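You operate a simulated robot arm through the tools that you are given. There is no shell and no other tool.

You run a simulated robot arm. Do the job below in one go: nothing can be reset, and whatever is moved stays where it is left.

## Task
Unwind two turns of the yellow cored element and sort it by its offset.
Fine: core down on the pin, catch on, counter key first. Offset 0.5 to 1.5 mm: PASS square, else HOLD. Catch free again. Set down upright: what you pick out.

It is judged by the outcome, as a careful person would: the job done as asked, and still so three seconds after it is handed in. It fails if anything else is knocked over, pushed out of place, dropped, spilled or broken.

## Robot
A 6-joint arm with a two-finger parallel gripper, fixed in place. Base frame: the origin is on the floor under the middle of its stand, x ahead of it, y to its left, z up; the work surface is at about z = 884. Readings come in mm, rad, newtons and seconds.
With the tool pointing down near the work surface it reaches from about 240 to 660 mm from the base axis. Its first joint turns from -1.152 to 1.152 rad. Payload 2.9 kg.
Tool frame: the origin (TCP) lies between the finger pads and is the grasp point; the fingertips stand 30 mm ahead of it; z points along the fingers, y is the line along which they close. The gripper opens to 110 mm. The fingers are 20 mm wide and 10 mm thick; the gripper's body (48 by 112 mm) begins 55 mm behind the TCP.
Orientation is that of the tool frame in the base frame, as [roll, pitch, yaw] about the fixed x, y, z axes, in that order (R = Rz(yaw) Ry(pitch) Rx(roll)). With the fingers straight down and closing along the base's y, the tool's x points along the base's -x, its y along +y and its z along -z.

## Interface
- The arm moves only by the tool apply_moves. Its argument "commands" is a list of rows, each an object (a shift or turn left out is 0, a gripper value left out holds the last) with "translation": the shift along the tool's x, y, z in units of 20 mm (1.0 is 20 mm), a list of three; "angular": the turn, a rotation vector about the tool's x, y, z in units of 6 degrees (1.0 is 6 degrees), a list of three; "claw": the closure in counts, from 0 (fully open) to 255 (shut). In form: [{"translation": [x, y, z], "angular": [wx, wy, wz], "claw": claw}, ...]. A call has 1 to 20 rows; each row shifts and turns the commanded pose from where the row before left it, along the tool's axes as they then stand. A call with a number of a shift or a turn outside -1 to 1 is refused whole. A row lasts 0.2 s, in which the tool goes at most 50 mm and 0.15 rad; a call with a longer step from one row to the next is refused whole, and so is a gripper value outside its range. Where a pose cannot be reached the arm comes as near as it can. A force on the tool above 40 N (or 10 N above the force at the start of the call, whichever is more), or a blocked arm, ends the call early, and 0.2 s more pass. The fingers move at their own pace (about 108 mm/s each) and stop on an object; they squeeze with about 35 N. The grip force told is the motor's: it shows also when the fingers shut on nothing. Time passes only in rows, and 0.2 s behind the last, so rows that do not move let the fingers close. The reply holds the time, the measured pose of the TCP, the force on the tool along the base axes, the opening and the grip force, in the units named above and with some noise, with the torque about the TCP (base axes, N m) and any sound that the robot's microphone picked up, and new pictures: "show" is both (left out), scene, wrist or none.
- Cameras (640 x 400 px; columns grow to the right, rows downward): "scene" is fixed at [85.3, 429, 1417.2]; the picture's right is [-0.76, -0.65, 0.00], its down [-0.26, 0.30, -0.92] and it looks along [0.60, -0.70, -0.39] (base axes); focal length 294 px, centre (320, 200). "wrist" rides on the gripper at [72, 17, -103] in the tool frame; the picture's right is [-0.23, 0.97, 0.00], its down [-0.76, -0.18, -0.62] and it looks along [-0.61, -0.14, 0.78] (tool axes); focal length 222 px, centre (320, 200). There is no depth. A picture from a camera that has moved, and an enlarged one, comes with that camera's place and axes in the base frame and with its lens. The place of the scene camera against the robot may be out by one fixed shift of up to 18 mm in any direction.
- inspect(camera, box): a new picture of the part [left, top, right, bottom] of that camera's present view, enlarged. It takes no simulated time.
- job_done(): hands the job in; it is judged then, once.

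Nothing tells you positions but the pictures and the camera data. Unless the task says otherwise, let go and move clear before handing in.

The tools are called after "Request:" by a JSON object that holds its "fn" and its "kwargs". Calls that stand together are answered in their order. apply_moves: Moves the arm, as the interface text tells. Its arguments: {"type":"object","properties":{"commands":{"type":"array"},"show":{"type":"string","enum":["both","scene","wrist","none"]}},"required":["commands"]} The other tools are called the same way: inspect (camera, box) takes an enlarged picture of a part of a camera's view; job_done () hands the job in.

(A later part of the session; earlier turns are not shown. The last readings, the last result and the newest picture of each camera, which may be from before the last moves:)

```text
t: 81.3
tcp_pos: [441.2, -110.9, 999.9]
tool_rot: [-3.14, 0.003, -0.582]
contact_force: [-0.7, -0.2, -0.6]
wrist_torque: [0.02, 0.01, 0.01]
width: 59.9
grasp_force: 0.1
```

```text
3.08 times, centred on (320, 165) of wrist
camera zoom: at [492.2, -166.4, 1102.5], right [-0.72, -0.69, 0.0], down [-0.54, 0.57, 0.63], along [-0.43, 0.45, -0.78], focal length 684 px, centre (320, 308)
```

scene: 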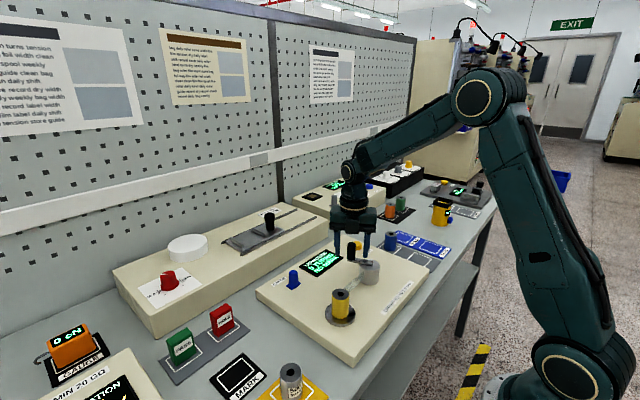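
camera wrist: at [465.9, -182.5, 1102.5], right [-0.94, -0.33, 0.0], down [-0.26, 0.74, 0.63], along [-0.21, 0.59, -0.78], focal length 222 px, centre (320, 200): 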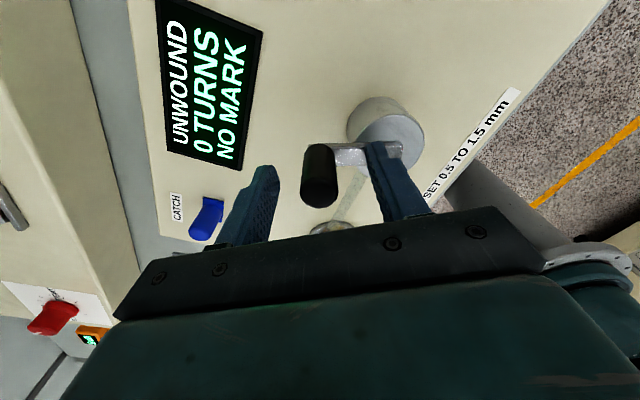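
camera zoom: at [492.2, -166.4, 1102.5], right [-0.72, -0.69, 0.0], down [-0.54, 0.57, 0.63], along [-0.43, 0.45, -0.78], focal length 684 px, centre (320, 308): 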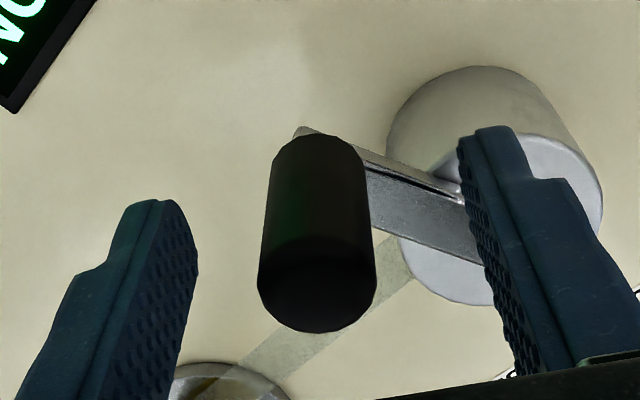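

The handle is within about 1 mm of tool centre. I'll grip again and continue clockwise, checking forces on a short segment first.

Request:
{"fn": "apply_moves", "kwargs": {"commands": [{"translation": [0.04, -0.02, 0]}, {"claw": 255}, {}, {}, {"translation": [0.204, 0.162, 0], "angular": [0, 0, 1]}, {"translation": [0.204, 0.162, 0], "angular": [0, 0, 1]}, {"translation": [0.204, 0.162, 0], "angular": [0, 0, 1]}, {"translation": [0.204, 0.162, 0], "angular": [0, 0, 1]}, {"translation": [0.204, 0.162, 0], "angular": [0, 0, 1]}], "show": "none"}}

Request:
{"fn": "inspect", "kwargs": {"camera": "scene", "box": [290, 200, 430, 330]}}

```text
t: 83.3
tcp_pos: [444.2, -136.4, 1000.2]
tool_rot: [3.14, 0.005, -1.11]
contact_force: [1.3, -5.0, -3.3]
wrist_torque: [-0.45, -0.25, 0.3]
width: 21.6
grasp_force: 45.2
```

```text
3.08 times, centred on (360, 265) of scene
camera zoom: at [85.4, 428.8, 1417.3], right [-0.76, -0.65, 0.0], down [-0.26, 0.3, -0.92], along [0.6, -0.7, -0.39], focal length 905 px, centre (197, 0)
```

zoom: 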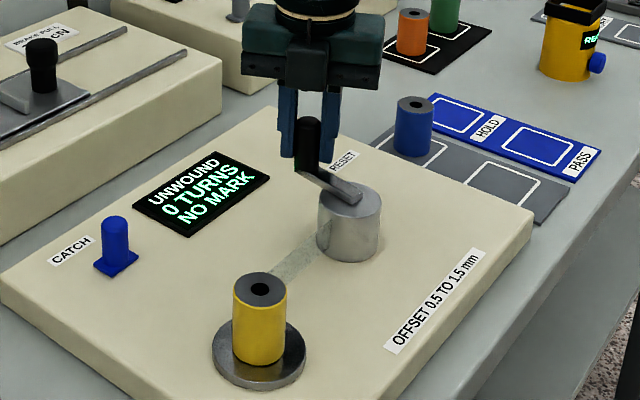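

Smooth, with low forces at about 278°. Continuing.

Request:
{"fn": "apply_moves", "kwargs": {"commands": [{"translation": [0.204, 0.162, 0], "angular": [0, 0, 1]}, {"translation": [0.204, 0.162, 0], "angular": [0, 0, 1]}, {"translation": [0.204, 0.162, 0], "angular": [0, 0, 1]}, {"translation": [0.204, 0.162, 0], "angular": [0, 0, 1]}, {"translation": [0.204, 0.162, 0], "angular": [0, 0, 1]}, {"translation": [0.204, 0.162, 0], "angular": [0, 0, 1]}, {"translation": [0.204, 0.162, 0], "angular": [0, 0, 1]}, {"translation": [0.204, 0.162, 0], "angular": [0, 0, 1]}, {"translation": [0.204, 0.162, 0], "angular": [0, 0, 1]}, {"translation": [0.204, 0.162, 0], "angular": [0, 0, 1]}, {"translation": [0.204, 0.162, 0], "angular": [0, 0, 1]}, {"translation": [0.204, 0.162, 0], "angular": [0, 0, 1]}], "show": "none"}}

Request:
{"fn": "inspect", "kwargs": {"camera": "scene", "box": [290, 200, 430, 330]}}

```text
t: 86.0
tcp_pos: [404.4, -179.5, 1001.3]
tool_rot: [3.137, 0.001, -2.366]
contact_force: [-6.1, -2.8, 2.4]
wrist_torque: [0.09, -0.42, 0.26]
width: 21.3
grasp_force: 44.6
```

```text
3.08 times, centred on (360, 265) of scene
camera zoom: at [85.1, 428.9, 1417.2], right [-0.76, -0.65, 0.0], down [-0.26, 0.3, -0.92], along [0.6, -0.7, -0.39], focal length 905 px, centre (197, 0)
```

zoom: 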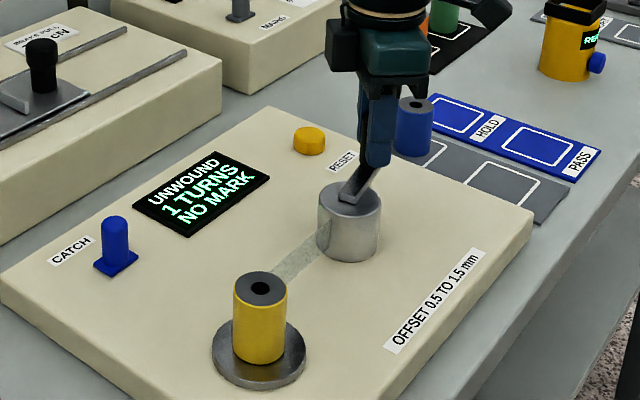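

The counter reads 1 turn at about 350°. Continuing to finish this sweep.

Request:
{"fn": "apply_moves", "kwargs": {"commands": [{"translation": [0.204, 0.162, 0], "angular": [0, 0, 1]}, {"translation": [0.204, 0.162, 0], "angular": [0, 0, 1]}, {"translation": [0.204, 0.162, 0], "angular": [0, 0, 1]}, {"translation": [0.204, 0.162, 0], "angular": [0, 0, 1]}, {"translation": [0.204, 0.162, 0], "angular": [0, 0, 1]}, {"translation": [0.204, 0.162, 0], "angular": [0, 0, 1]}, {"translation": [0.204, 0.162, 0], "angular": [0, 0, 1]}, {"translation": [0.204, 0.162, 0], "angular": [0, 0, 1]}, {"translation": [0.204, 0.162, 0], "angular": [0, 0, 1]}, {"translation": [0.204, 0.162, 0], "angular": [0, 0, 1]}, {"translation": [0.204, 0.162, 0], "angular": [0, 0, 1]}, {"translation": [0.204, 0.162, 0], "angular": [0, 0, 1]}], "show": "none"}}

Request:
{"fn": "inspect", "kwargs": {"camera": "scene", "box": [290, 200, 430, 330]}}

```text
t: 88.5
tcp_pos: [350.3, -152.3, 1000.0]
tool_rot: [-3.141, -0.003, 2.66]
contact_force: [-9.9, -13.1, 1.3]
wrist_torque: [-0.46, -0.17, -0.36]
width: 21.4
grasp_force: 44.7
```

```text
3.08 times, centred on (360, 265) of scene
camera zoom: at [85.0, 428.6, 1417.4], right [-0.76, -0.65, 0.0], down [-0.26, 0.3, -0.92], along [0.6, -0.7, -0.39], focal length 905 px, centre (197, 0)
```

zoom: 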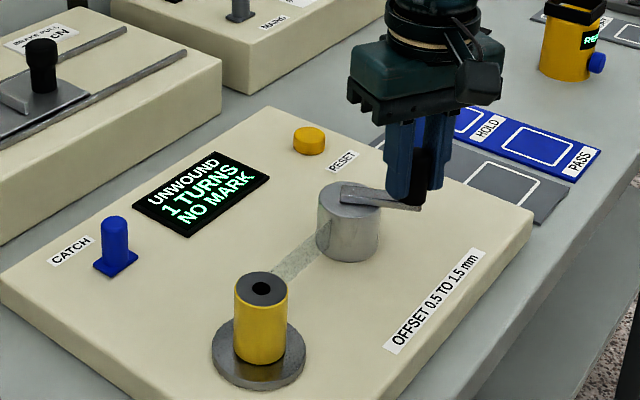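

About 423° with counter at 1. I'll trim the radius outward slightly and continue.

Request:
{"fn": "apply_moves", "kwargs": {"commands": [{"translation": [0.23, 0.125, 0], "angular": [0, 0, 1]}, {"translation": [0.204, 0.162, 0], "angular": [0, 0, 1]}, {"translation": [0.204, 0.162, 0], "angular": [0, 0, 1]}, {"translation": [0.204, 0.162, 0], "angular": [0, 0, 1]}, {"translation": [0.204, 0.162, 0], "angular": [0, 0, 1]}, {"translation": [0.204, 0.162, 0], "angular": [0, 0, 1]}, {"translation": [0.204, 0.162, 0], "angular": [0, 0, 1]}, {"translation": [0.204, 0.162, 0], "angular": [0, 0, 1]}, {"translation": [0.204, 0.162, 0], "angular": [0, 0, 1]}, {"translation": [0.204, 0.162, 0], "angular": [0, 0, 1]}, {"translation": [0.204, 0.162, 0], "angular": [0, 0, 1]}], "show": "none"}}

Request:
{"fn": "inspect", "kwargs": {"camera": "scene", "box": [290, 200, 430, 330]}}

```text
t: 91.0
tcp_pos: [355.2, -99.5, 1000.8]
tool_rot: [-3.139, -0.003, 1.51]
contact_force: [-11.5, 9.0, 0.7]
wrist_torque: [1.28, -0.18, 0.04]
width: 21.5
grasp_force: 45.4
```

```text
3.08 times, centred on (360, 265) of scene
camera zoom: at [85.0, 429.2, 1417.2], right [-0.76, -0.65, 0.0], down [-0.26, 0.3, -0.92], along [0.6, -0.7, -0.39], focal length 905 px, centre (197, 0)
```

zoom: 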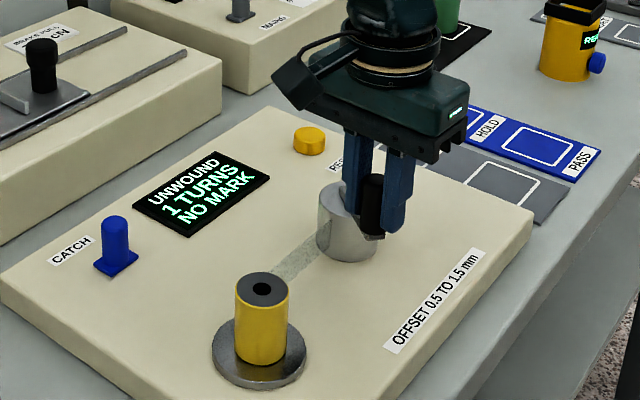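

At about 488°. I'll release and swing the wrist back again for the last sweep.

Request:
{"fn": "apply_moves", "kwargs": {"commands": [{"claw": 116}, {}, {}, {"angular": [0, 0, -1]}, {"angular": [0, 0, -1]}, {"angular": [0, 0, -1]}, {"angular": [0, 0, -1]}, {"angular": [0, 0, -1]}, {"angular": [0, 0, -1]}, {"angular": [0, 0, -1]}, {"angular": [0, 0, -1]}, {"angular": [0, 0, -1]}, {"angular": [0, 0, -1]}, {"angular": [0, 0, -1]}, {"angular": [0, 0, -1]}, {"angular": [0, 0, -1]}, {"angular": [0, 0, -1]}, {"angular": [0, 0, -1]}, {"angular": [0, 0, -1]}, {"angular": [0, 0, -1]}], "show": "none"}}

Request:
{"fn": "apply_moves", "kwargs": {"commands": [{"angular": [0, 0, -1]}, {"angular": [0, 0, -1]}, {"angular": [0, 0, -1]}, {"angular": [0, 0, -1]}, {"angular": [0, 0, -1]}, {"angular": [0, 0, -1]}, {"angular": [0, 0, -1]}, {"angular": [0, 0, -1]}, {"angular": [0, 0, -1]}, {"angular": [0, 0, -1]}, {"angular": [0, 0, -1]}, {"angular": [0, 0, -1]}, {"angular": [0, 0, -1]}, {"angular": [0, 0, -1]}, {"angular": [0, 0, -1]}, {"angular": [0, 0, -1]}, {"angular": [0, 0, -1]}, {"angular": [0, 0, -1]}, {"angular": [0, 0, -1]}], "show": "none"}}

Request:
{"fn": "apply_moves", "kwargs": {"commands": [{"angular": [0, 0, -1]}, {"angular": [0, 0, -1]}, {"angular": [0, 0, -1]}, {"angular": [0, 0, -1]}, {}], "show": "both"}}

Request:
{"fn": "inspect", "kwargs": {"camera": "wrist", "box": [240, 100, 400, 230]}}

```text
t: 95.2
tcp_pos: [355.3, -100.1, 1000.7]
tool_rot: [3.138, -0.002, -2.99]
contact_force: [0.1, 0.7, -0.8]
wrist_torque: [-0.01, 0.02, -0.01]
width: 60.1
grasp_force: 0.2
```

```text
t: 99.2
tcp_pos: [356.4, -100.2, 1000.9]
tool_rot: [3.141, 0.005, -1.0]
contact_force: [0.0, 0.1, -0.3]
wrist_torque: [0.02, 0.03, 0.01]
width: 59.9
grasp_force: 0.0
```

```text
t: 100.3
tcp_pos: [356.9, -99.4, 1000.7]
tool_rot: [-3.141, 0.004, -0.582]
contact_force: [-0.1, -0.1, 1.3]
wrist_torque: [-0.01, 0.0, -0.01]
width: 60.0
grasp_force: 0.0
camera wrist: at [407.3, -154.2, 1102.7], right [-0.73, -0.69, 0.0], down [-0.54, 0.57, 0.63], along [-0.43, 0.45, -0.78], focal length 222 px, centre (320, 200)
```

scene: 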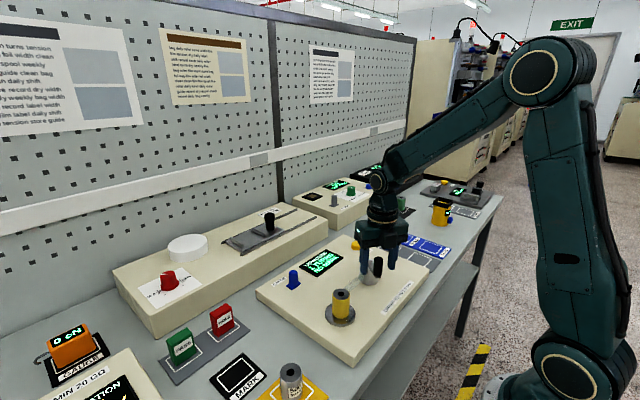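
wrist: 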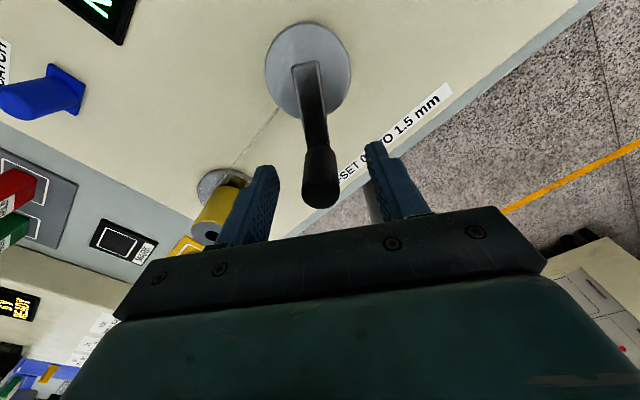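

```text
3.08 times, centred on (320, 165) of wrist
camera zoom: at [407.3, -154.2, 1102.7], right [-0.73, -0.69, 0.0], down [-0.54, 0.57, 0.63], along [-0.43, 0.45, -0.78], focal length 684 px, centre (320, 308)
```

zoom: 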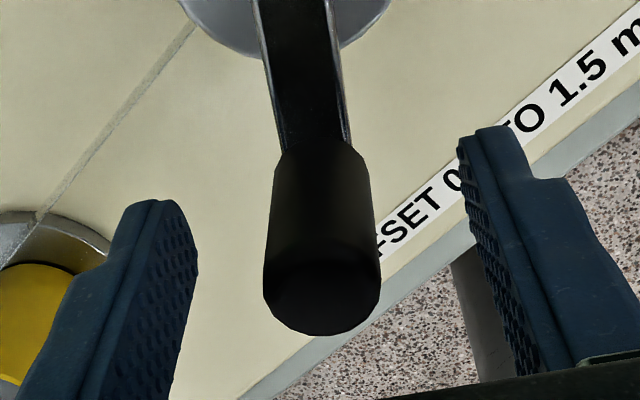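

The handle is centred in the open fingers. Gripping for the final sweep of about 232°.

Request:
{"fn": "apply_moves", "kwargs": {"commands": [{"claw": 255}, {}, {}, {"translation": [0.0347, -0.2578, 0], "angular": [0, 0, 1]}, {"translation": [0.0347, -0.2578, 0], "angular": [0, 0, 1]}, {"translation": [0.0347, -0.2578, 0], "angular": [0, 0, 1]}, {"translation": [0.0347, -0.2578, 0], "angular": [0, 0, 1]}, {"translation": [0.0347, -0.2578, 0], "angular": [0, 0, 1]}, {"translation": [0.0347, -0.2578, 0], "angular": [0, 0, 1]}], "show": "none"}}

Request:
{"fn": "apply_moves", "kwargs": {"commands": [{"translation": [0.0347, -0.2578, 0], "angular": [0, 0, 1]}, {"translation": [0.0347, -0.2578, 0], "angular": [0, 0, 1]}, {"translation": [0.0347, -0.2578, 0], "angular": [0, 0, 1]}, {"translation": [0.0347, -0.2578, 0], "angular": [0, 0, 1]}, {"translation": [0.0347, -0.2578, 0], "angular": [0, 0, 1]}, {"translation": [0.0347, -0.2578, 0], "angular": [0, 0, 1]}, {"translation": [0.0347, -0.2578, 0], "angular": [0, 0, 1]}, {"translation": [0.0347, -0.2578, 0], "angular": [0, 0, 1]}], "show": "none"}}

Request:
{"fn": "inspect", "kwargs": {"camera": "scene", "box": [290, 200, 430, 330]}}

```text
t: 102.3
tcp_pos: [381.6, -82.1, 1000.9]
tool_rot: [3.14, 0.003, -1.214]
contact_force: [1.4, -1.3, -5.2]
wrist_torque: [0.4, -0.08, 0.06]
width: 21.9
grasp_force: 44.7
```

```text
t: 104.2
tcp_pos: [422.1, -88.3, 999.5]
tool_rot: [3.139, 0.002, -2.05]
contact_force: [-2.1, 1.8, -3.0]
wrist_torque: [-0.23, -0.42, -0.17]
width: 21.4
grasp_force: 45.1
```

```text
3.08 times, centred on (360, 265) of scene
camera zoom: at [85.3, 429.1, 1417.2], right [-0.76, -0.65, 0.0], down [-0.26, 0.3, -0.92], along [0.6, -0.7, -0.39], focal length 905 px, centre (197, 0)
```

zoom: 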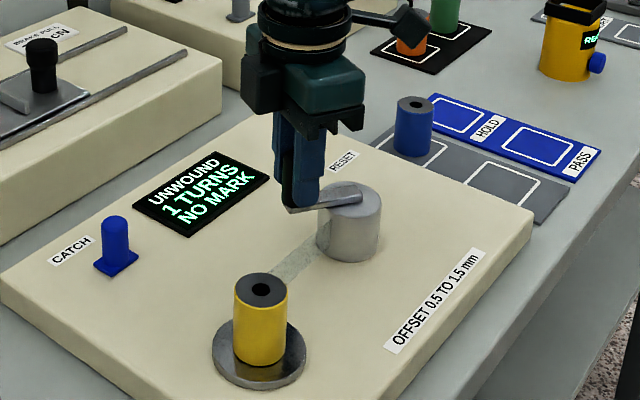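

Forces are very low at about 572°. Continuing with 18 more rows, then checking the counter.

Request:
{"fn": "apply_moves", "kwargs": {"commands": [{"translation": [0.0347, -0.2578, 0], "angular": [0, 0, 1]}, {"translation": [0.0347, -0.2578, 0], "angular": [0, 0, 1]}, {"translation": [0.0347, -0.2578, 0], "angular": [0, 0, 1]}, {"translation": [0.0347, -0.2578, 0], "angular": [0, 0, 1]}, {"translation": [0.0347, -0.2578, 0], "angular": [0, 0, 1]}, {"translation": [0.0347, -0.2578, 0], "angular": [0, 0, 1]}, {"translation": [0.0347, -0.2578, 0], "angular": [0, 0, 1]}, {"translation": [0.0347, -0.2578, 0], "angular": [0, 0, 1]}, {"translation": [0.0347, -0.2578, 0], "angular": [0, 0, 1]}, {"translation": [0.0347, -0.2578, 0], "angular": [0, 0, 1]}], "show": "none"}}

Request:
{"fn": "apply_moves", "kwargs": {"commands": [{"translation": [0.0347, -0.2578, 0], "angular": [0, 0, 1]}, {"translation": [0.0347, -0.2578, 0], "angular": [0, 0, 1]}, {"translation": [0.0347, -0.2578, 0], "angular": [0, 0, 1]}, {"translation": [0.0347, -0.2578, 0], "angular": [0, 0, 1]}, {"translation": [0.0347, -0.2578, 0], "angular": [0, 0, 1]}, {"translation": [0.0347, -0.2578, 0], "angular": [0, 0, 1]}, {"translation": [0.0347, -0.2578, 0], "angular": [0, 0, 1]}, {"translation": [0.0347, -0.2578, 0], "angular": [0, 0, 1]}], "show": "none"}}

Request:
{"fn": "inspect", "kwargs": {"camera": "scene", "box": [290, 200, 430, 330]}}

```text
t: 106.3
tcp_pos: [445.5, -132.9, 1001.5]
tool_rot: [3.137, -0.005, -3.101]
contact_force: [-10.9, -7.0, 3.8]
wrist_torque: [-0.54, -0.66, 0.33]
width: 21.3
grasp_force: 45.3
```

```text
t: 108.2
tcp_pos: [427.6, -168.0, 1000.6]
tool_rot: [3.14, -0.004, 2.348]
contact_force: [-6.6, 9.4, 9.8]
wrist_torque: [0.62, 0.85, -0.02]
width: 21.3
grasp_force: 44.9
```

```text
3.08 times, centred on (360, 265) of scene
camera zoom: at [85.0, 429.3, 1417.1], right [-0.76, -0.65, 0.0], down [-0.26, 0.3, -0.92], along [0.6, -0.7, -0.39], focal length 905 px, centre (197, 0)
```

zoom: 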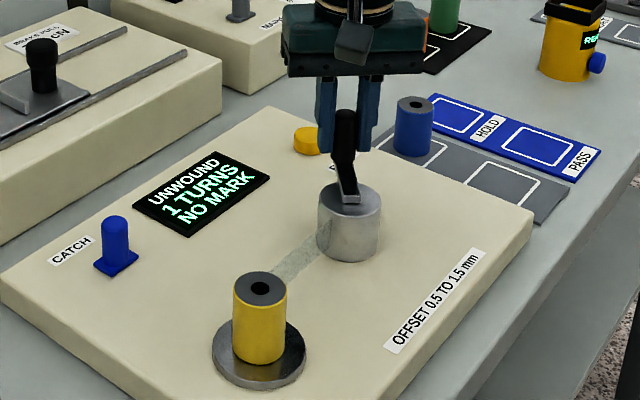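

About 680° now. I'll go 30° more and read the display.

Request:
{"fn": "apply_moves", "kwargs": {"commands": [{"translation": [0.0347, -0.2578, 0], "angular": [0, 0, 1]}, {"translation": [0.0347, -0.2578, 0], "angular": [0, 0, 1]}, {"translation": [0.0347, -0.2578, 0], "angular": [0, 0, 1]}, {"translation": [0.0347, -0.2578, 0], "angular": [0, 0, 1]}, {"translation": [0.0347, -0.2578, 0], "angular": [0, 0, 1]}], "show": "none"}}

Request:
{"fn": "inspect", "kwargs": {"camera": "scene", "box": [290, 200, 430, 330]}}

```text
t: 109.3
tcp_pos: [403.3, -180.5, 1002.1]
tool_rot: [3.141, -0.004, 1.824]
contact_force: [-6.1, 13.1, 12.5]
wrist_torque: [0.67, 0.06, 0.19]
width: 21.4
grasp_force: 44.9
```

```text
3.08 times, centred on (360, 265) of scene
camera zoom: at [85.0, 429.4, 1417.1], right [-0.76, -0.65, 0.0], down [-0.26, 0.3, -0.92], along [0.6, -0.7, -0.39], focal length 905 px, centre (197, 0)
```

zoom: 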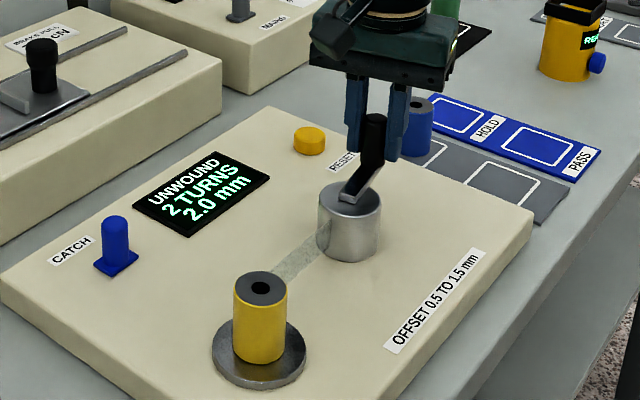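

The display shows 2 turns and an offset of about 2.0 mm. I'll bring the crank to exactly two turns and read it enlarged.

Request:
{"fn": "apply_moves", "kwargs": {"commands": [{"translation": [0.0347, -0.2578, 0], "angular": [0, 0, 1]}, {"translation": [0.016, -0.129, 0], "angular": [0, 0, 0.5]}, {}], "show": "none"}}

Request:
{"fn": "inspect", "kwargs": {"camera": "scene", "box": [295, 240, 355, 280]}}

Request:
{"fn": "inspect", "kwargs": {"camera": "wrist", "box": [340, 0, 640, 190]}}

```text
t: 110.2
tcp_pos: [396.3, -179.5, 1001.3]
tool_rot: [-3.14, -0.002, 1.669]
contact_force: [-7.3, 15.4, 16.7]
wrist_torque: [0.47, 0.04, 0.34]
width: 21.4
grasp_force: 45.3
```

```text
10.00 times, centred on (325, 260) of scene
camera zoom: at [84.9, 429.5, 1417.1], right [-0.76, -0.65, 0.0], down [-0.26, 0.3, -0.92], along [0.6, -0.7, -0.39], focal length 2942 px, centre (270, -400)
```

zoom: 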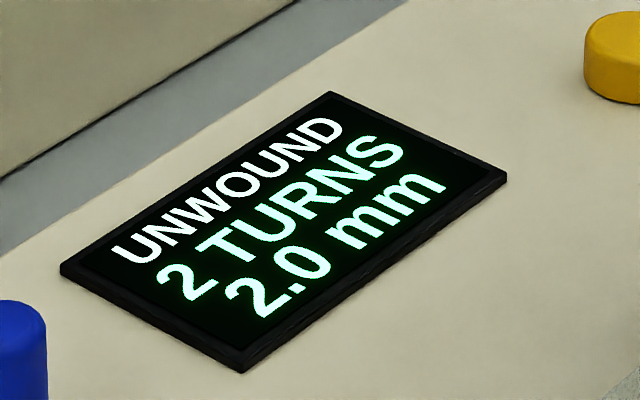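

```text
2.11 times, centred on (490, 95) of wrist
camera zoom: at [405.7, -107.0, 1103.0], right [0.99, -0.13, 0.0], down [-0.1, -0.78, 0.62], along [-0.08, -0.62, -0.78], focal length 468 px, centre (-38, 421)
```

zoom: 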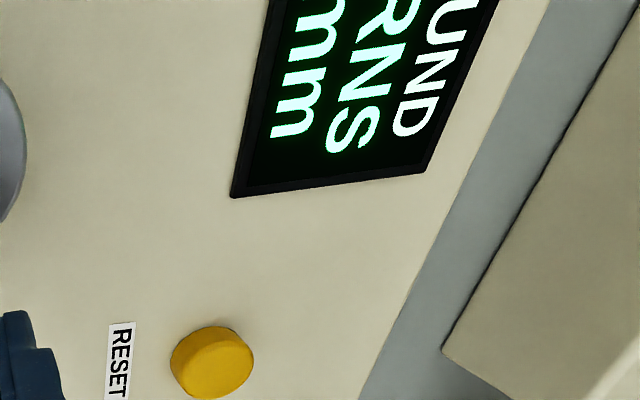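

Reading: 2 turns, 2.0 mm. That is outside 0.5–1.5 mm, so the element goes to HOLD. I'll release the crank, rise, and return the wrist to its normal orientation.

Request:
{"fn": "apply_moves", "kwargs": {"commands": [{"claw": 116}, {}, {}, {"translation": [0, 0, -0.5]}, {"translation": [0, 0, -1.0]}, {"translation": [0, 0, -1.0]}, {"translation": [0, 0, -1.0]}, {"translation": [0, 0, -1.0]}, {}], "show": "both"}}

Request:
{"fn": "inspect", "kwargs": {"camera": "scene", "box": [270, 220, 430, 340]}}

```text
t: 112.2
tcp_pos: [395.7, -180.8, 1091.7]
tool_rot: [-3.141, -0.003, 1.669]
contact_force: [0.3, 0.2, 0.7]
wrist_torque: [-0.01, 0.03, 0.0]
width: 60.3
grasp_force: 0.0
camera wrist: at [406.1, -107.8, 1193.4], right [0.99, -0.13, 0.0], down [-0.1, -0.78, 0.62], along [-0.08, -0.62, -0.78], focal length 222 px, centre (320, 200)
```

scene: 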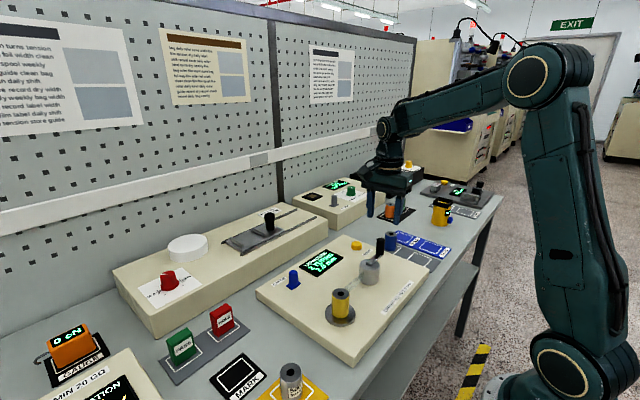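
wrist: 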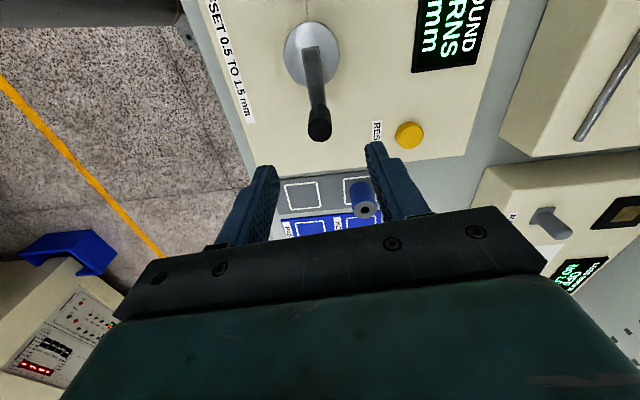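

```text
3.33 times, centred on (350, 280) of scene
camera zoom: at [85.3, 429.0, 1417.2], right [-0.76, -0.65, 0.0], down [-0.26, 0.3, -0.92], along [0.6, -0.7, -0.39], focal length 980 px, centre (220, -67)
```

zoom: 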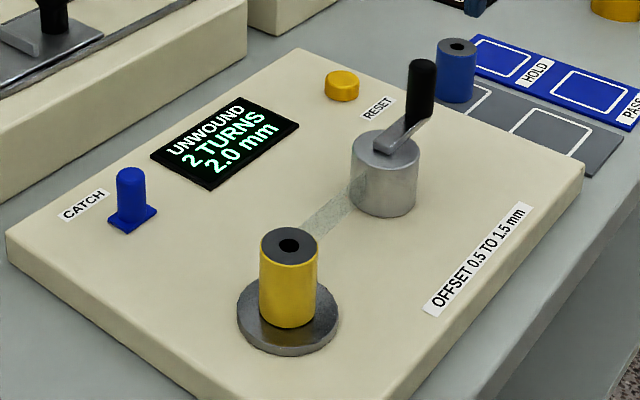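

The reading is unchanged at 2.0 mm after release. Now I'll turn the wrist back and travel to the catch.

Request:
{"fn": "apply_moves", "kwargs": {"commands": [{"angular": [0, 0, -1]}, {"angular": [0, 0, -1]}, {"angular": [0, 0, -1]}, {"angular": [0, 0, -1]}, {"angular": [0, 0, -1]}, {"angular": [0, 0, -1]}, {"angular": [0, 0, -1]}, {"angular": [0, 0, -1]}, {"angular": [0, 0, -1]}, {"angular": [0, 0, -1]}, {"angular": [0, 0, -1]}, {"angular": [0, 0, -1]}, {"angular": [0, 0, -1]}, {"angular": [0, 0, -1]}, {"angular": [0, 0, -0.06]}, {}], "show": "none"}}

Request:
{"fn": "apply_moves", "kwargs": {"commands": [{"translation": [-0.646, 0.98, 0]}, {"translation": [-0.646, 0.98, 0]}, {"translation": [-0.646, 0.98, 0]}, {"translation": [-0.646, 0.98, 0]}, {"translation": [-0.646, 0.98, 0]}, {"translation": [-0.646, 0.98, 0]}, {"translation": [-0.646, 0.98, 0]}, {"translation": [-0.646, 0.98, 0]}, {"translation": [-0.646, 0.98, 0]}, {"translation": [-0.646, 0.98, 0]}, {"translation": [0, 0, 1.0]}, {"translation": [0, 0, 1.0]}, {"translation": [0, 0, 1.0]}, {}], "show": "wrist"}}

Request:
{"fn": "inspect", "kwargs": {"camera": "wrist", "box": [240, 80, 400, 230]}}

```text
t: 115.5
tcp_pos: [397.7, -181.3, 1091.2]
tool_rot: [3.141, -0.003, 3.142]
contact_force: [0.5, 0.2, -0.1]
wrist_torque: [-0.01, 0.01, -0.03]
width: 60.0
grasp_force: 0.0
```

```text
t: 118.5
tcp_pos: [525.2, 14.6, 1030.5]
tool_rot: [3.141, -0.003, 3.138]
contact_force: [-0.9, -0.3, -0.4]
wrist_torque: [0.0, -0.01, -0.01]
width: 59.7
grasp_force: 0.0
camera wrist: at [453.2, 31.1, 1132.8], right [0.23, 0.97, 0.0], down [0.76, -0.18, 0.62], along [0.61, -0.14, -0.78], focal length 222 px, centre (320, 200)
```

wrist: 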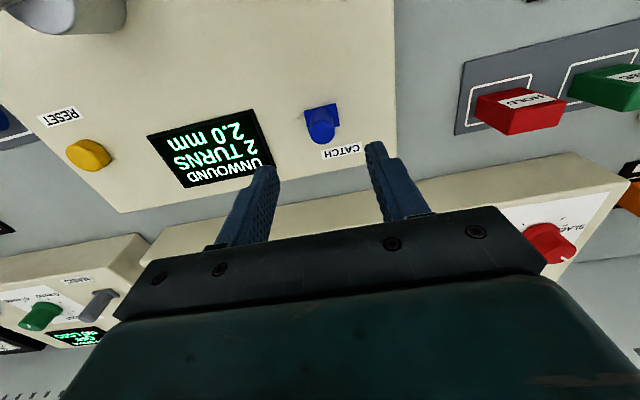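

```text
2.67 times, centred on (320, 155) of wrist
camera zoom: at [453.2, 31.1, 1132.8], right [0.23, 0.97, 0.0], down [0.76, -0.18, 0.62], along [0.61, -0.14, -0.78], focal length 592 px, centre (320, 320)
```

zoom: 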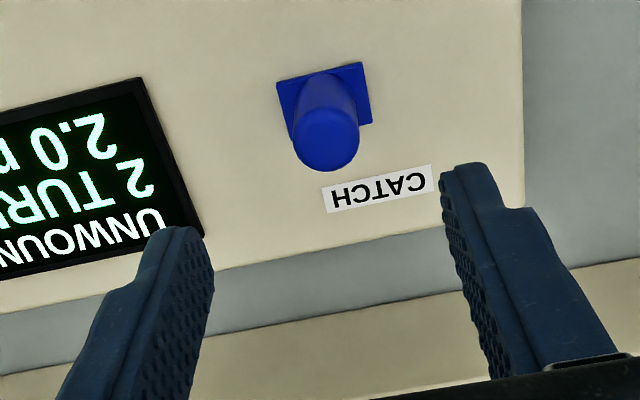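

The catch post is at about (525.9, 15.9). I'll descend around it and grip.

Request:
{"fn": "apply_moves", "kwargs": {"commands": [{"translation": [-0.025, 0.06, 1.0]}, {"translation": [0, 0, 1.0]}, {"translation": [0, 0, 1.0]}, {"translation": [0, 0, 0.6]}, {"translation": [0, 0, 0.35]}, {}, {"claw": 255}, {}, {}], "show": "none"}}

Request:
{"fn": "inspect", "kwargs": {"camera": "scene", "box": [240, 230, 340, 310]}}

```text
t: 120.5
tcp_pos: [526.7, 17.5, 952.1]
tool_rot: [3.14, -0.004, 3.141]
contact_force: [-0.5, 1.7, -2.0]
wrist_torque: [-0.13, -0.06, 0.04]
width: 20.5
grasp_force: 44.8
```

```text
5.00 times, centred on (290, 270) of scene
camera zoom: at [85.3, 429.1, 1417.2], right [-0.76, -0.65, 0.0], down [-0.26, 0.3, -0.92], along [0.6, -0.7, -0.39], focal length 1471 px, centre (470, -150)
```

zoom: 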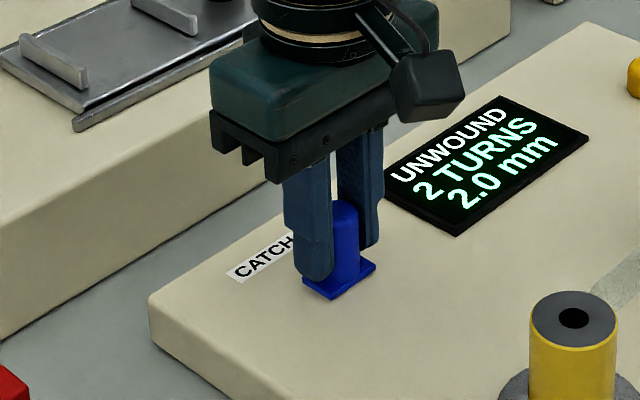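

Gripped with little side load. I'll slide the catch back toward +y in small steps.

Request:
{"fn": "apply_moves", "kwargs": {"commands": [{"translation": [0, 0.12, 0]}, {"translation": [0, 0.12, 0]}, {"translation": [0, 0.12, 0]}, {"translation": [0, 0.12, 0]}, {"translation": [0, 0.12, 0]}, {"translation": [0, 0.12, 0]}], "show": "none"}}

Request:
{"fn": "apply_moves", "kwargs": {"commands": [{"translation": [0, 0.12, 0]}, {"translation": [0, 0.12, 0]}, {"translation": [0, 0.12, 0]}, {"translation": [0, 0.12, 0]}], "show": "none"}}

Request:
{"fn": "inspect", "kwargs": {"camera": "scene", "box": [240, 230, 340, 310]}}

```text
t: 122.0
tcp_pos: [526.4, 32.3, 952.6]
tool_rot: [3.139, -0.004, 3.139]
contact_force: [0.2, -0.6, -8.3]
wrist_torque: [-0.13, -0.24, 0.02]
width: 20.6
grasp_force: 44.6
```

```text
t: 123.0
tcp_pos: [526.1, 40.0, 951.2]
tool_rot: [3.14, -0.005, -3.141]
contact_force: [-1.6, 1.4, -7.4]
wrist_torque: [-0.12, 0.05, -0.03]
width: 20.6
grasp_force: 44.7
```

```text
5.00 times, centred on (290, 270) of scene
camera zoom: at [85.4, 429.0, 1417.2], right [-0.76, -0.65, 0.0], down [-0.26, 0.3, -0.92], along [0.6, -0.7, -0.39], focal length 1471 px, centre (470, -150)
```

zoom: 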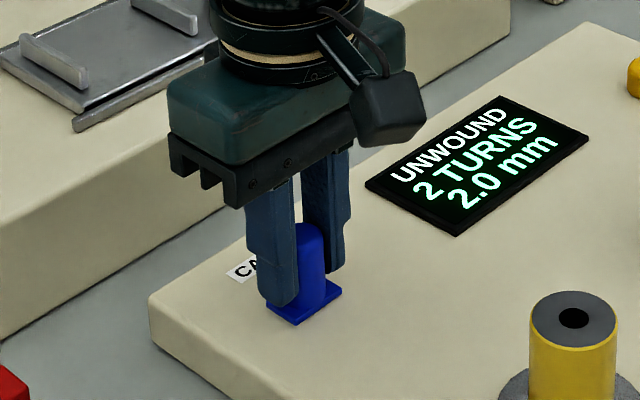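

The slide is moving freely and is now at y ≈ 40. I'll continue until it meets its original stop near y = 44.5.

Request:
{"fn": "apply_moves", "kwargs": {"commands": [{"translation": [0, 0.1, 0]}, {"translation": [0, 0.1, 0]}, {"translation": [0, 0.08, 0]}, {"translation": [0, 0.06, 0]}], "show": "none"}}

Request:
{"fn": "inspect", "kwargs": {"camera": "scene", "box": [240, 230, 340, 310]}}

```text
t: 124.0
tcp_pos: [527.0, 45.8, 950.5]
tool_rot: [3.138, -0.004, 3.135]
contact_force: [-2.9, -9.5, -9.7]
wrist_torque: [-0.25, -0.22, 0.04]
width: 20.5
grasp_force: 45.2
```

```text
5.00 times, centred on (290, 270) of scene
camera zoom: at [85.4, 428.7, 1417.3], right [-0.76, -0.65, 0.0], down [-0.26, 0.3, -0.92], along [0.6, -0.7, -0.39], focal length 1471 px, centre (470, -150)
```

zoom: 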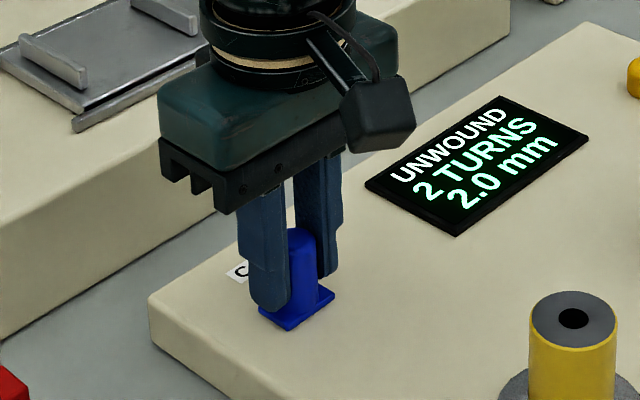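

The catch is back at its original stop with about 10 N of resistance. I'll nudge once more to be sure, then ease off, open and rise clear.

Request:
{"fn": "apply_moves", "kwargs": {"commands": [{"translation": [0, 0.06, 0]}, {"translation": [0, -0.05, 0]}, {"claw": 120}, {}, {}, {"translation": [0, 0, -0.6]}, {"translation": [0, 0, -1.0]}, {"translation": [0, 0, -1.0]}, {"translation": [0, 0, -1.0]}, {"translation": [0, 0, -1.0]}, {}], "show": "wrist"}}

Request:
{"fn": "inspect", "kwargs": {"camera": "scene", "box": [250, 230, 390, 330]}}

```text
t: 126.3
tcp_pos: [526.6, 49.1, 1044.1]
tool_rot: [3.14, -0.002, 3.14]
contact_force: [0.8, -0.2, -0.4]
wrist_torque: [0.01, -0.02, 0.02]
width: 58.7
grasp_force: 0.1
camera wrist: at [454.2, 64.0, 1146.4], right [0.23, 0.97, 0.0], down [0.76, -0.18, 0.62], along [0.61, -0.14, -0.78], focal length 222 px, centre (320, 200)
```

wrist: 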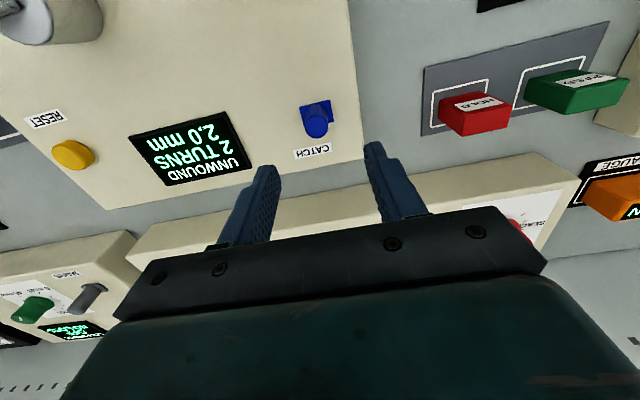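

```text
4.00 times, centred on (320, 280) of scene
camera zoom: at [85.3, 429.0, 1417.2], right [-0.76, -0.65, 0.0], down [-0.26, 0.3, -0.92], along [0.6, -0.7, -0.39], focal length 1177 px, centre (320, -120)
```

zoom: 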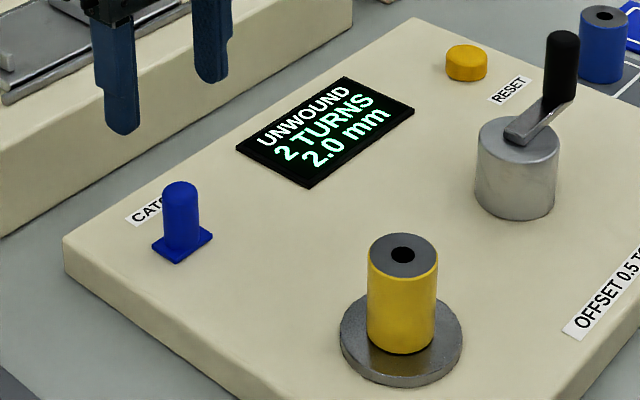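

The catch is free again and the film has released. I'll move over the element on the pin and measure it before gripping.

Request:
{"fn": "apply_moves", "kwargs": {"commands": [{"translation": [0.916, -0.181, 0], "claw": 81}, {"translation": [0.916, -0.181, 0]}, {"translation": [0.916, -0.181, 0]}, {"translation": [0.916, -0.181, 0]}, {"translation": [0.916, -0.181, 0]}, {"translation": [0.916, -0.181, 0]}, {"translation": [0.916, -0.181, 0]}, {"translation": [0.916, -0.181, 0]}, {}], "show": "wrist"}}

Request:
{"fn": "inspect", "kwargs": {"camera": "wrist", "box": [240, 60, 400, 210]}}

```text
t: 128.3
tcp_pos: [379.7, 18.3, 1043.9]
tool_rot: [3.14, -0.001, 3.139]
contact_force: [-0.2, 0.4, 0.0]
wrist_torque: [0.0, 0.0, 0.0]
width: 74.8
grasp_force: 0.1
camera wrist: at [307.2, 34.3, 1146.4], right [0.23, 0.97, 0.0], down [0.76, -0.18, 0.62], along [0.61, -0.14, -0.78], focal length 222 px, centre (320, 200)
```

wrist: 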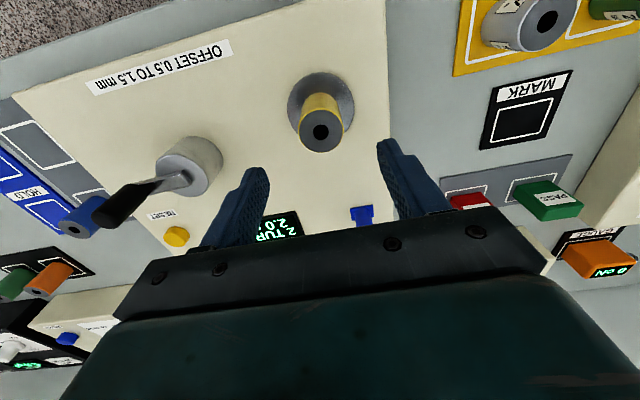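

```text
2.67 times, centred on (320, 135) of wrist
camera zoom: at [307.2, 34.3, 1146.4], right [0.23, 0.97, 0.0], down [0.76, -0.18, 0.62], along [0.61, -0.14, -0.78], focal length 592 px, centre (320, 373)
```

zoom: 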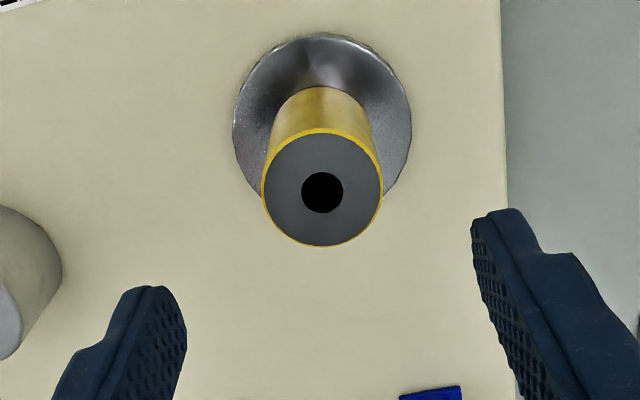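

The element sits square on the pin at about (376.6, 19). I'll align and descend around it, then grip.

Request:
{"fn": "apply_moves", "kwargs": {"commands": [{"translation": [0.12, 0.05, 0.5]}, {"translation": [0, 0, 1.0]}, {"translation": [0, 0, 1.0]}, {"translation": [0, 0, 1.0]}, {"translation": [0, 0, 0.5]}, {"translation": [0, 0, 0.3]}, {}, {"claw": 255}, {}, {}, {}], "show": "none"}}

Request:
{"fn": "inspect", "kwargs": {"camera": "scene", "box": [310, 260, 380, 330]}}

Request:
{"fn": "inspect", "kwargs": {"camera": "wrist", "box": [240, 80, 400, 230]}}

```text
t: 130.8
tcp_pos: [377.1, 19.8, 956.8]
tool_rot: [3.14, -0.001, 3.14]
contact_force: [-0.1, -0.4, 0.2]
wrist_torque: [0.03, 0.02, -0.02]
width: 37.3
grasp_force: 35.4
```

```text
5.71 times, centred on (345, 295) of scene
camera zoom: at [85.3, 429.0, 1417.2], right [-0.76, -0.65, 0.0], down [-0.26, 0.3, -0.92], along [0.6, -0.7, -0.39], focal length 1681 px, centre (177, -343)
```

zoom: 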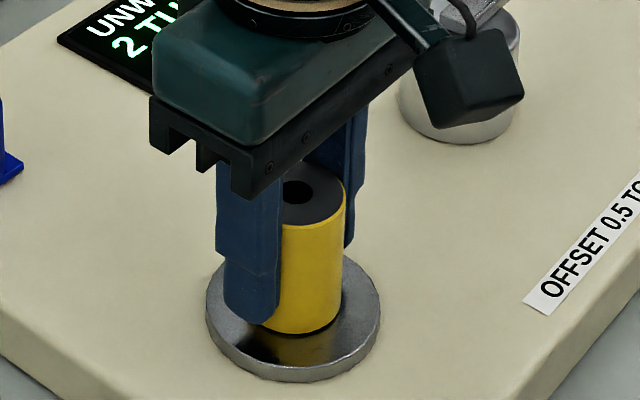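

```text
2.67 times, centred on (320, 155) of wrist
camera zoom: at [304.7, 36.1, 1060.2], right [0.23, 0.97, 0.0], down [0.76, -0.18, 0.62], along [0.61, -0.14, -0.78], focal length 592 px, centre (320, 320)
```

zoom: 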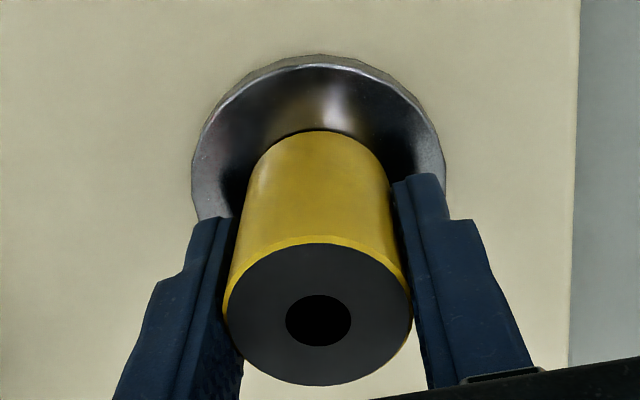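

Gripped at 37.3 mm with no side load. I'll lift straight up off the pin.

Request:
{"fn": "apply_moves", "kwargs": {"commands": [{"translation": [0, 0, -0.25]}, {"translation": [0, 0, -0.5]}, {"translation": [0, 0, -1.0]}, {"translation": [0, 0, -1.0]}, {"translation": [0, 0, -1.0]}, {"translation": [0, 0, -1.0]}, {"translation": [0, 0, -1.0]}, {"translation": [0, 0, -1.0]}, {}], "show": "both"}}

```text
t: 132.8
tcp_pos: [377.7, 19.2, 1092.1]
tool_rot: [3.141, -0.001, 3.139]
contact_force: [0.0, 0.7, -0.1]
wrist_torque: [0.02, 0.01, 0.01]
width: 37.2
grasp_force: 35.0
camera wrist: at [304.8, 35.7, 1195.5], right [0.23, 0.97, 0.0], down [0.76, -0.18, 0.62], along [0.61, -0.14, -0.78], focal length 222 px, centre (320, 200)
```

scene: 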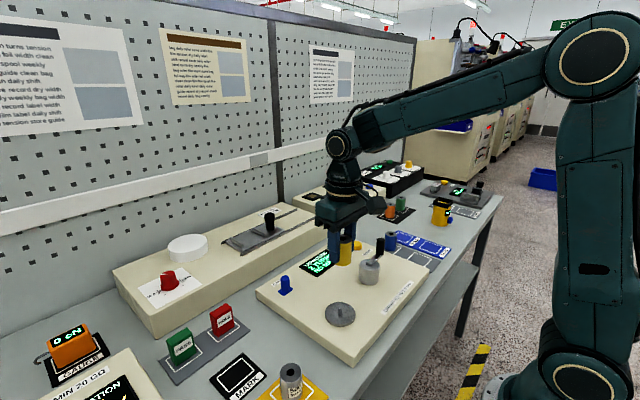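
wrist: 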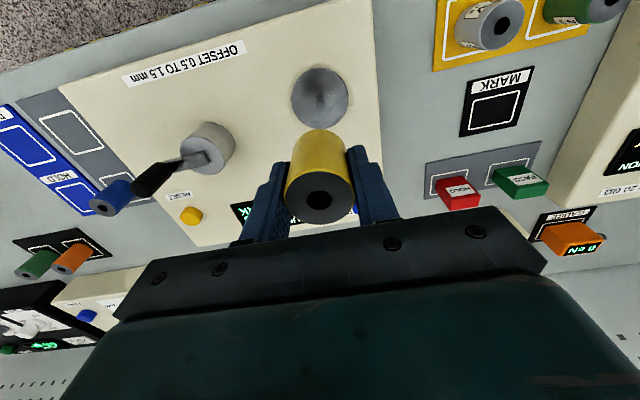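

The element came off the pin cleanly and stays upright in the grip. I'll carry it high over the bench toward the HOLD square on the blue card, which is the square farther from me at about (445, -429).

Request:
{"fn": "apply_moves", "kwargs": {"commands": [{"translation": [-0.1, -0.976, 0]}, {"translation": [-0.1, -0.976, 0]}, {"translation": [-0.1, -0.976, 0]}, {"translation": [-0.1, -0.976, 0]}, {"translation": [-0.1, -0.976, 0]}, {"translation": [-0.1, -0.976, 0]}, {"translation": [-0.1, -0.976, 0]}, {"translation": [-0.1, -0.976, 0]}, {"translation": [-0.1, -0.976, 0]}, {"translation": [-0.1, -0.976, 0]}, {"translation": [-0.1, -0.976, 0]}, {"translation": [-0.1, -0.976, 0]}, {"translation": [-0.1, -0.976, 0]}, {"translation": [-0.1, -0.976, 0]}, {"translation": [-0.1, -0.976, 0]}, {"translation": [-0.1, -0.976, 0]}, {"translation": [-0.1, -0.976, 0]}, {"translation": [-0.1, -0.976, 0]}, {"translation": [-0.1, -0.976, 0]}, {"translation": [-0.1, -0.976, 0]}], "show": "wrist"}}

Request:
{"fn": "inspect", "kwargs": {"camera": "wrist", "box": [160, 20, 360, 180]}}

```text
t: 136.9
tcp_pos: [417.0, -370.5, 1092.3]
tool_rot: [3.141, -0.003, 3.14]
contact_force: [0.2, 0.5, -0.9]
wrist_torque: [0.01, 0.03, 0.04]
width: 37.1
grasp_force: 35.0
camera wrist: at [344.3, -354.1, 1194.2], right [0.23, 0.97, 0.0], down [0.76, -0.18, 0.62], along [0.61, -0.14, -0.78], focal length 222 px, centre (320, 200)
```

wrist: 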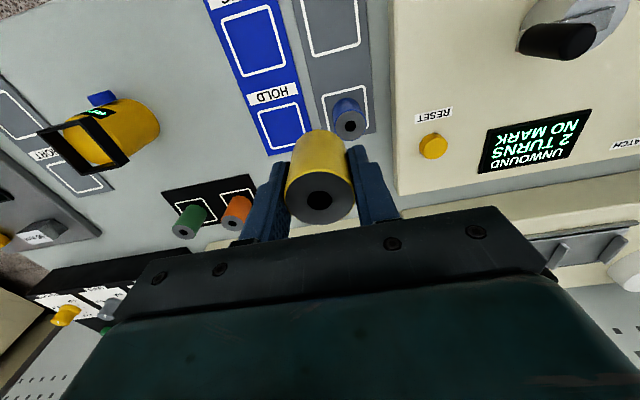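

```text
2.50 times, centred on (260, 100) of wrist
camera zoom: at [344.3, -354.1, 1194.2], right [0.23, 0.97, 0.0], down [0.76, -0.18, 0.62], along [0.61, -0.14, -0.78], focal length 555 px, centre (470, 450)
```

zoom: 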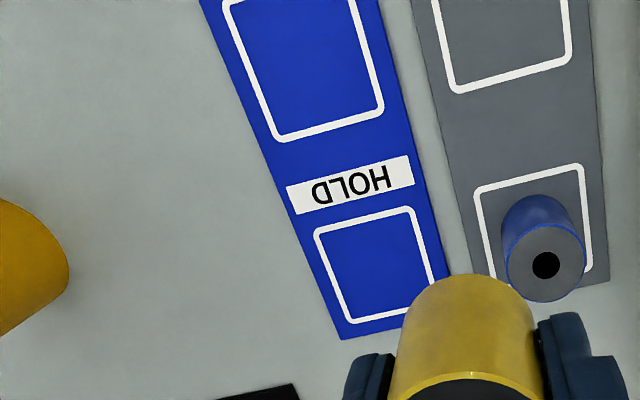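

The HOLD square's centre measures about (444, -430). I'll move over it and descend partway to verify.

Request:
{"fn": "apply_moves", "kwargs": {"commands": [{"translation": [-0.4617, -0.9867, 0]}, {"translation": [-0.4617, -0.9867, 0]}, {"translation": [-0.4617, -0.9867, 0]}, {}, {"translation": [0, 0, 1.0]}, {"translation": [0, 0, 1.0]}, {"translation": [0, 0, 1.0]}, {"translation": [0, 0, 1.0]}, {"translation": [0, 0, 1.0]}, {}], "show": "both"}}

Request:
{"fn": "inspect", "kwargs": {"camera": "wrist", "box": [200, 50, 440, 230]}}

Request:
{"fn": "inspect", "kwargs": {"camera": "scene", "box": [370, 190, 470, 270]}}

```text
t: 139.2
tcp_pos: [444.2, -429.1, 992.1]
tool_rot: [3.14, 0.0, 3.14]
contact_force: [0.1, 0.7, -0.5]
wrist_torque: [0.02, 0.01, -0.03]
width: 37.0
grasp_force: 34.8
camera wrist: at [371.8, -412.6, 1094.7], right [0.23, 0.97, 0.0], down [0.76, -0.18, 0.62], along [0.61, -0.14, -0.78], focal length 222 px, centre (320, 200)
```

scene: 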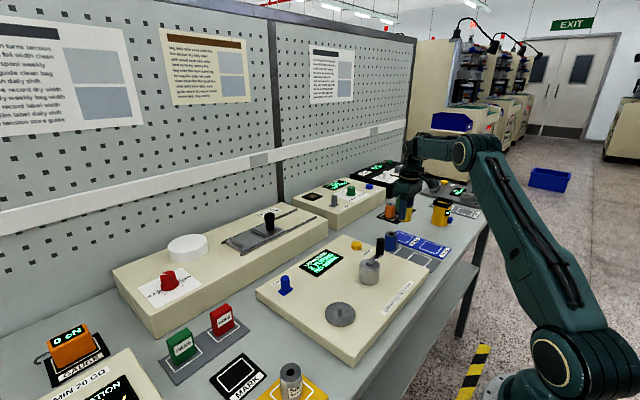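
wrist: 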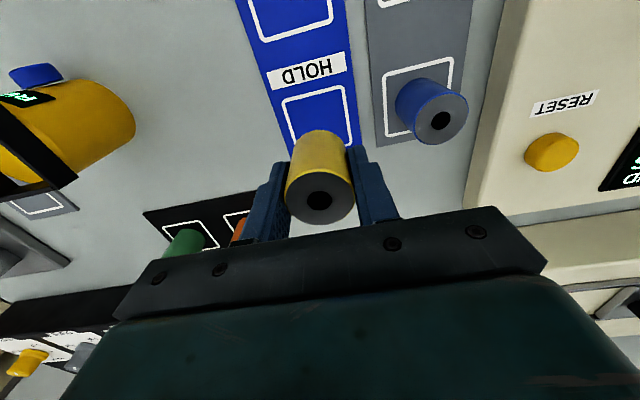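

```text
2.22 times, centred on (320, 140) of wrist
camera zoom: at [371.8, -412.6, 1094.7], right [0.23, 0.97, 0.0], down [0.76, -0.18, 0.62], along [0.61, -0.14, -0.78], focal length 494 px, centre (320, 333)
```

zoom: 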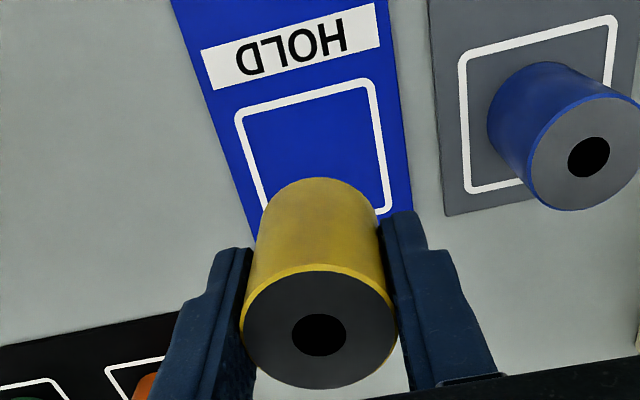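

```text
5.00 times, centred on (420, 230) of scene
camera zoom: at [85.3, 429.0, 1417.2], right [-0.76, -0.65, 0.0], down [-0.26, 0.3, -0.92], along [0.6, -0.7, -0.39], focal length 1471 px, centre (-180, 50)
```

zoom: 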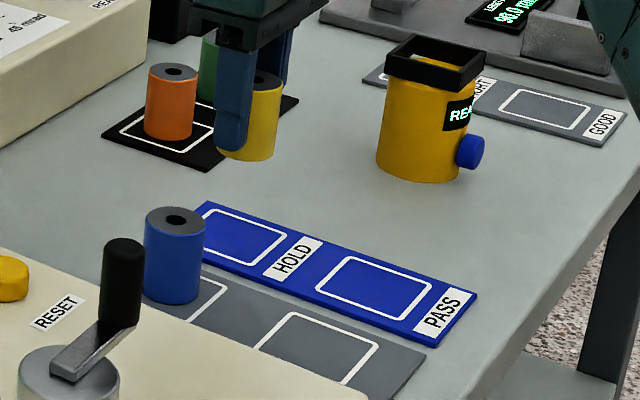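

The square spans x 417–474 and y -457 to -404, so its centre is (445.4, -430.5). I'll shift slightly and lower to just above the card.

Request:
{"fn": "apply_moves", "kwargs": {"commands": [{"translation": [-0.075, -0.045, 0]}, {"translation": [0, 0, 1.0]}, {"translation": [0, 0, 1.0]}, {"translation": [0, 0, 0.8]}, {"translation": [0, 0, 0.3]}, {}], "show": "none"}}

Request:
{"fn": "inspect", "kwargs": {"camera": "scene", "box": [370, 190, 470, 270]}}

Request:
{"fn": "inspect", "kwargs": {"camera": "wrist", "box": [200, 50, 440, 230]}}

```text
t: 140.6
tcp_pos: [445.8, -431.4, 929.9]
tool_rot: [3.14, -0.002, 3.139]
contact_force: [0.7, 0.0, -0.5]
wrist_torque: [0.01, 0.01, -0.03]
width: 37.1
grasp_force: 35.0
```

```text
5.00 times, centred on (420, 230) of scene
camera zoom: at [85.3, 429.0, 1417.2], right [-0.76, -0.65, 0.0], down [-0.26, 0.3, -0.92], along [0.6, -0.7, -0.39], focal length 1471 px, centre (-180, 50)
```

zoom: 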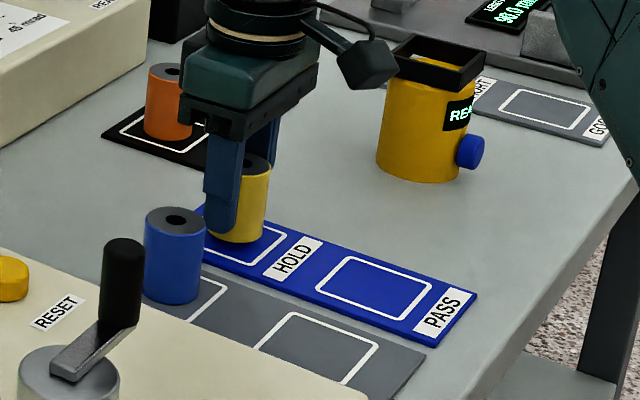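

```text
2.22 times, centred on (320, 140) of wrist
camera zoom: at [372.9, -414.0, 1031.7], right [0.23, 0.97, 0.0], down [0.76, -0.18, 0.62], along [0.61, -0.14, -0.78], focal length 494 px, centre (320, 333)
```

zoom: 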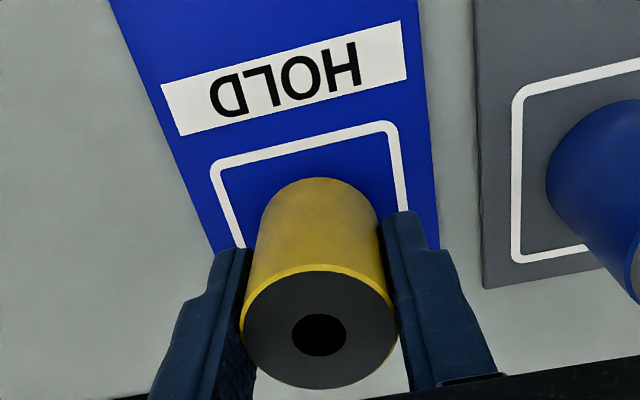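

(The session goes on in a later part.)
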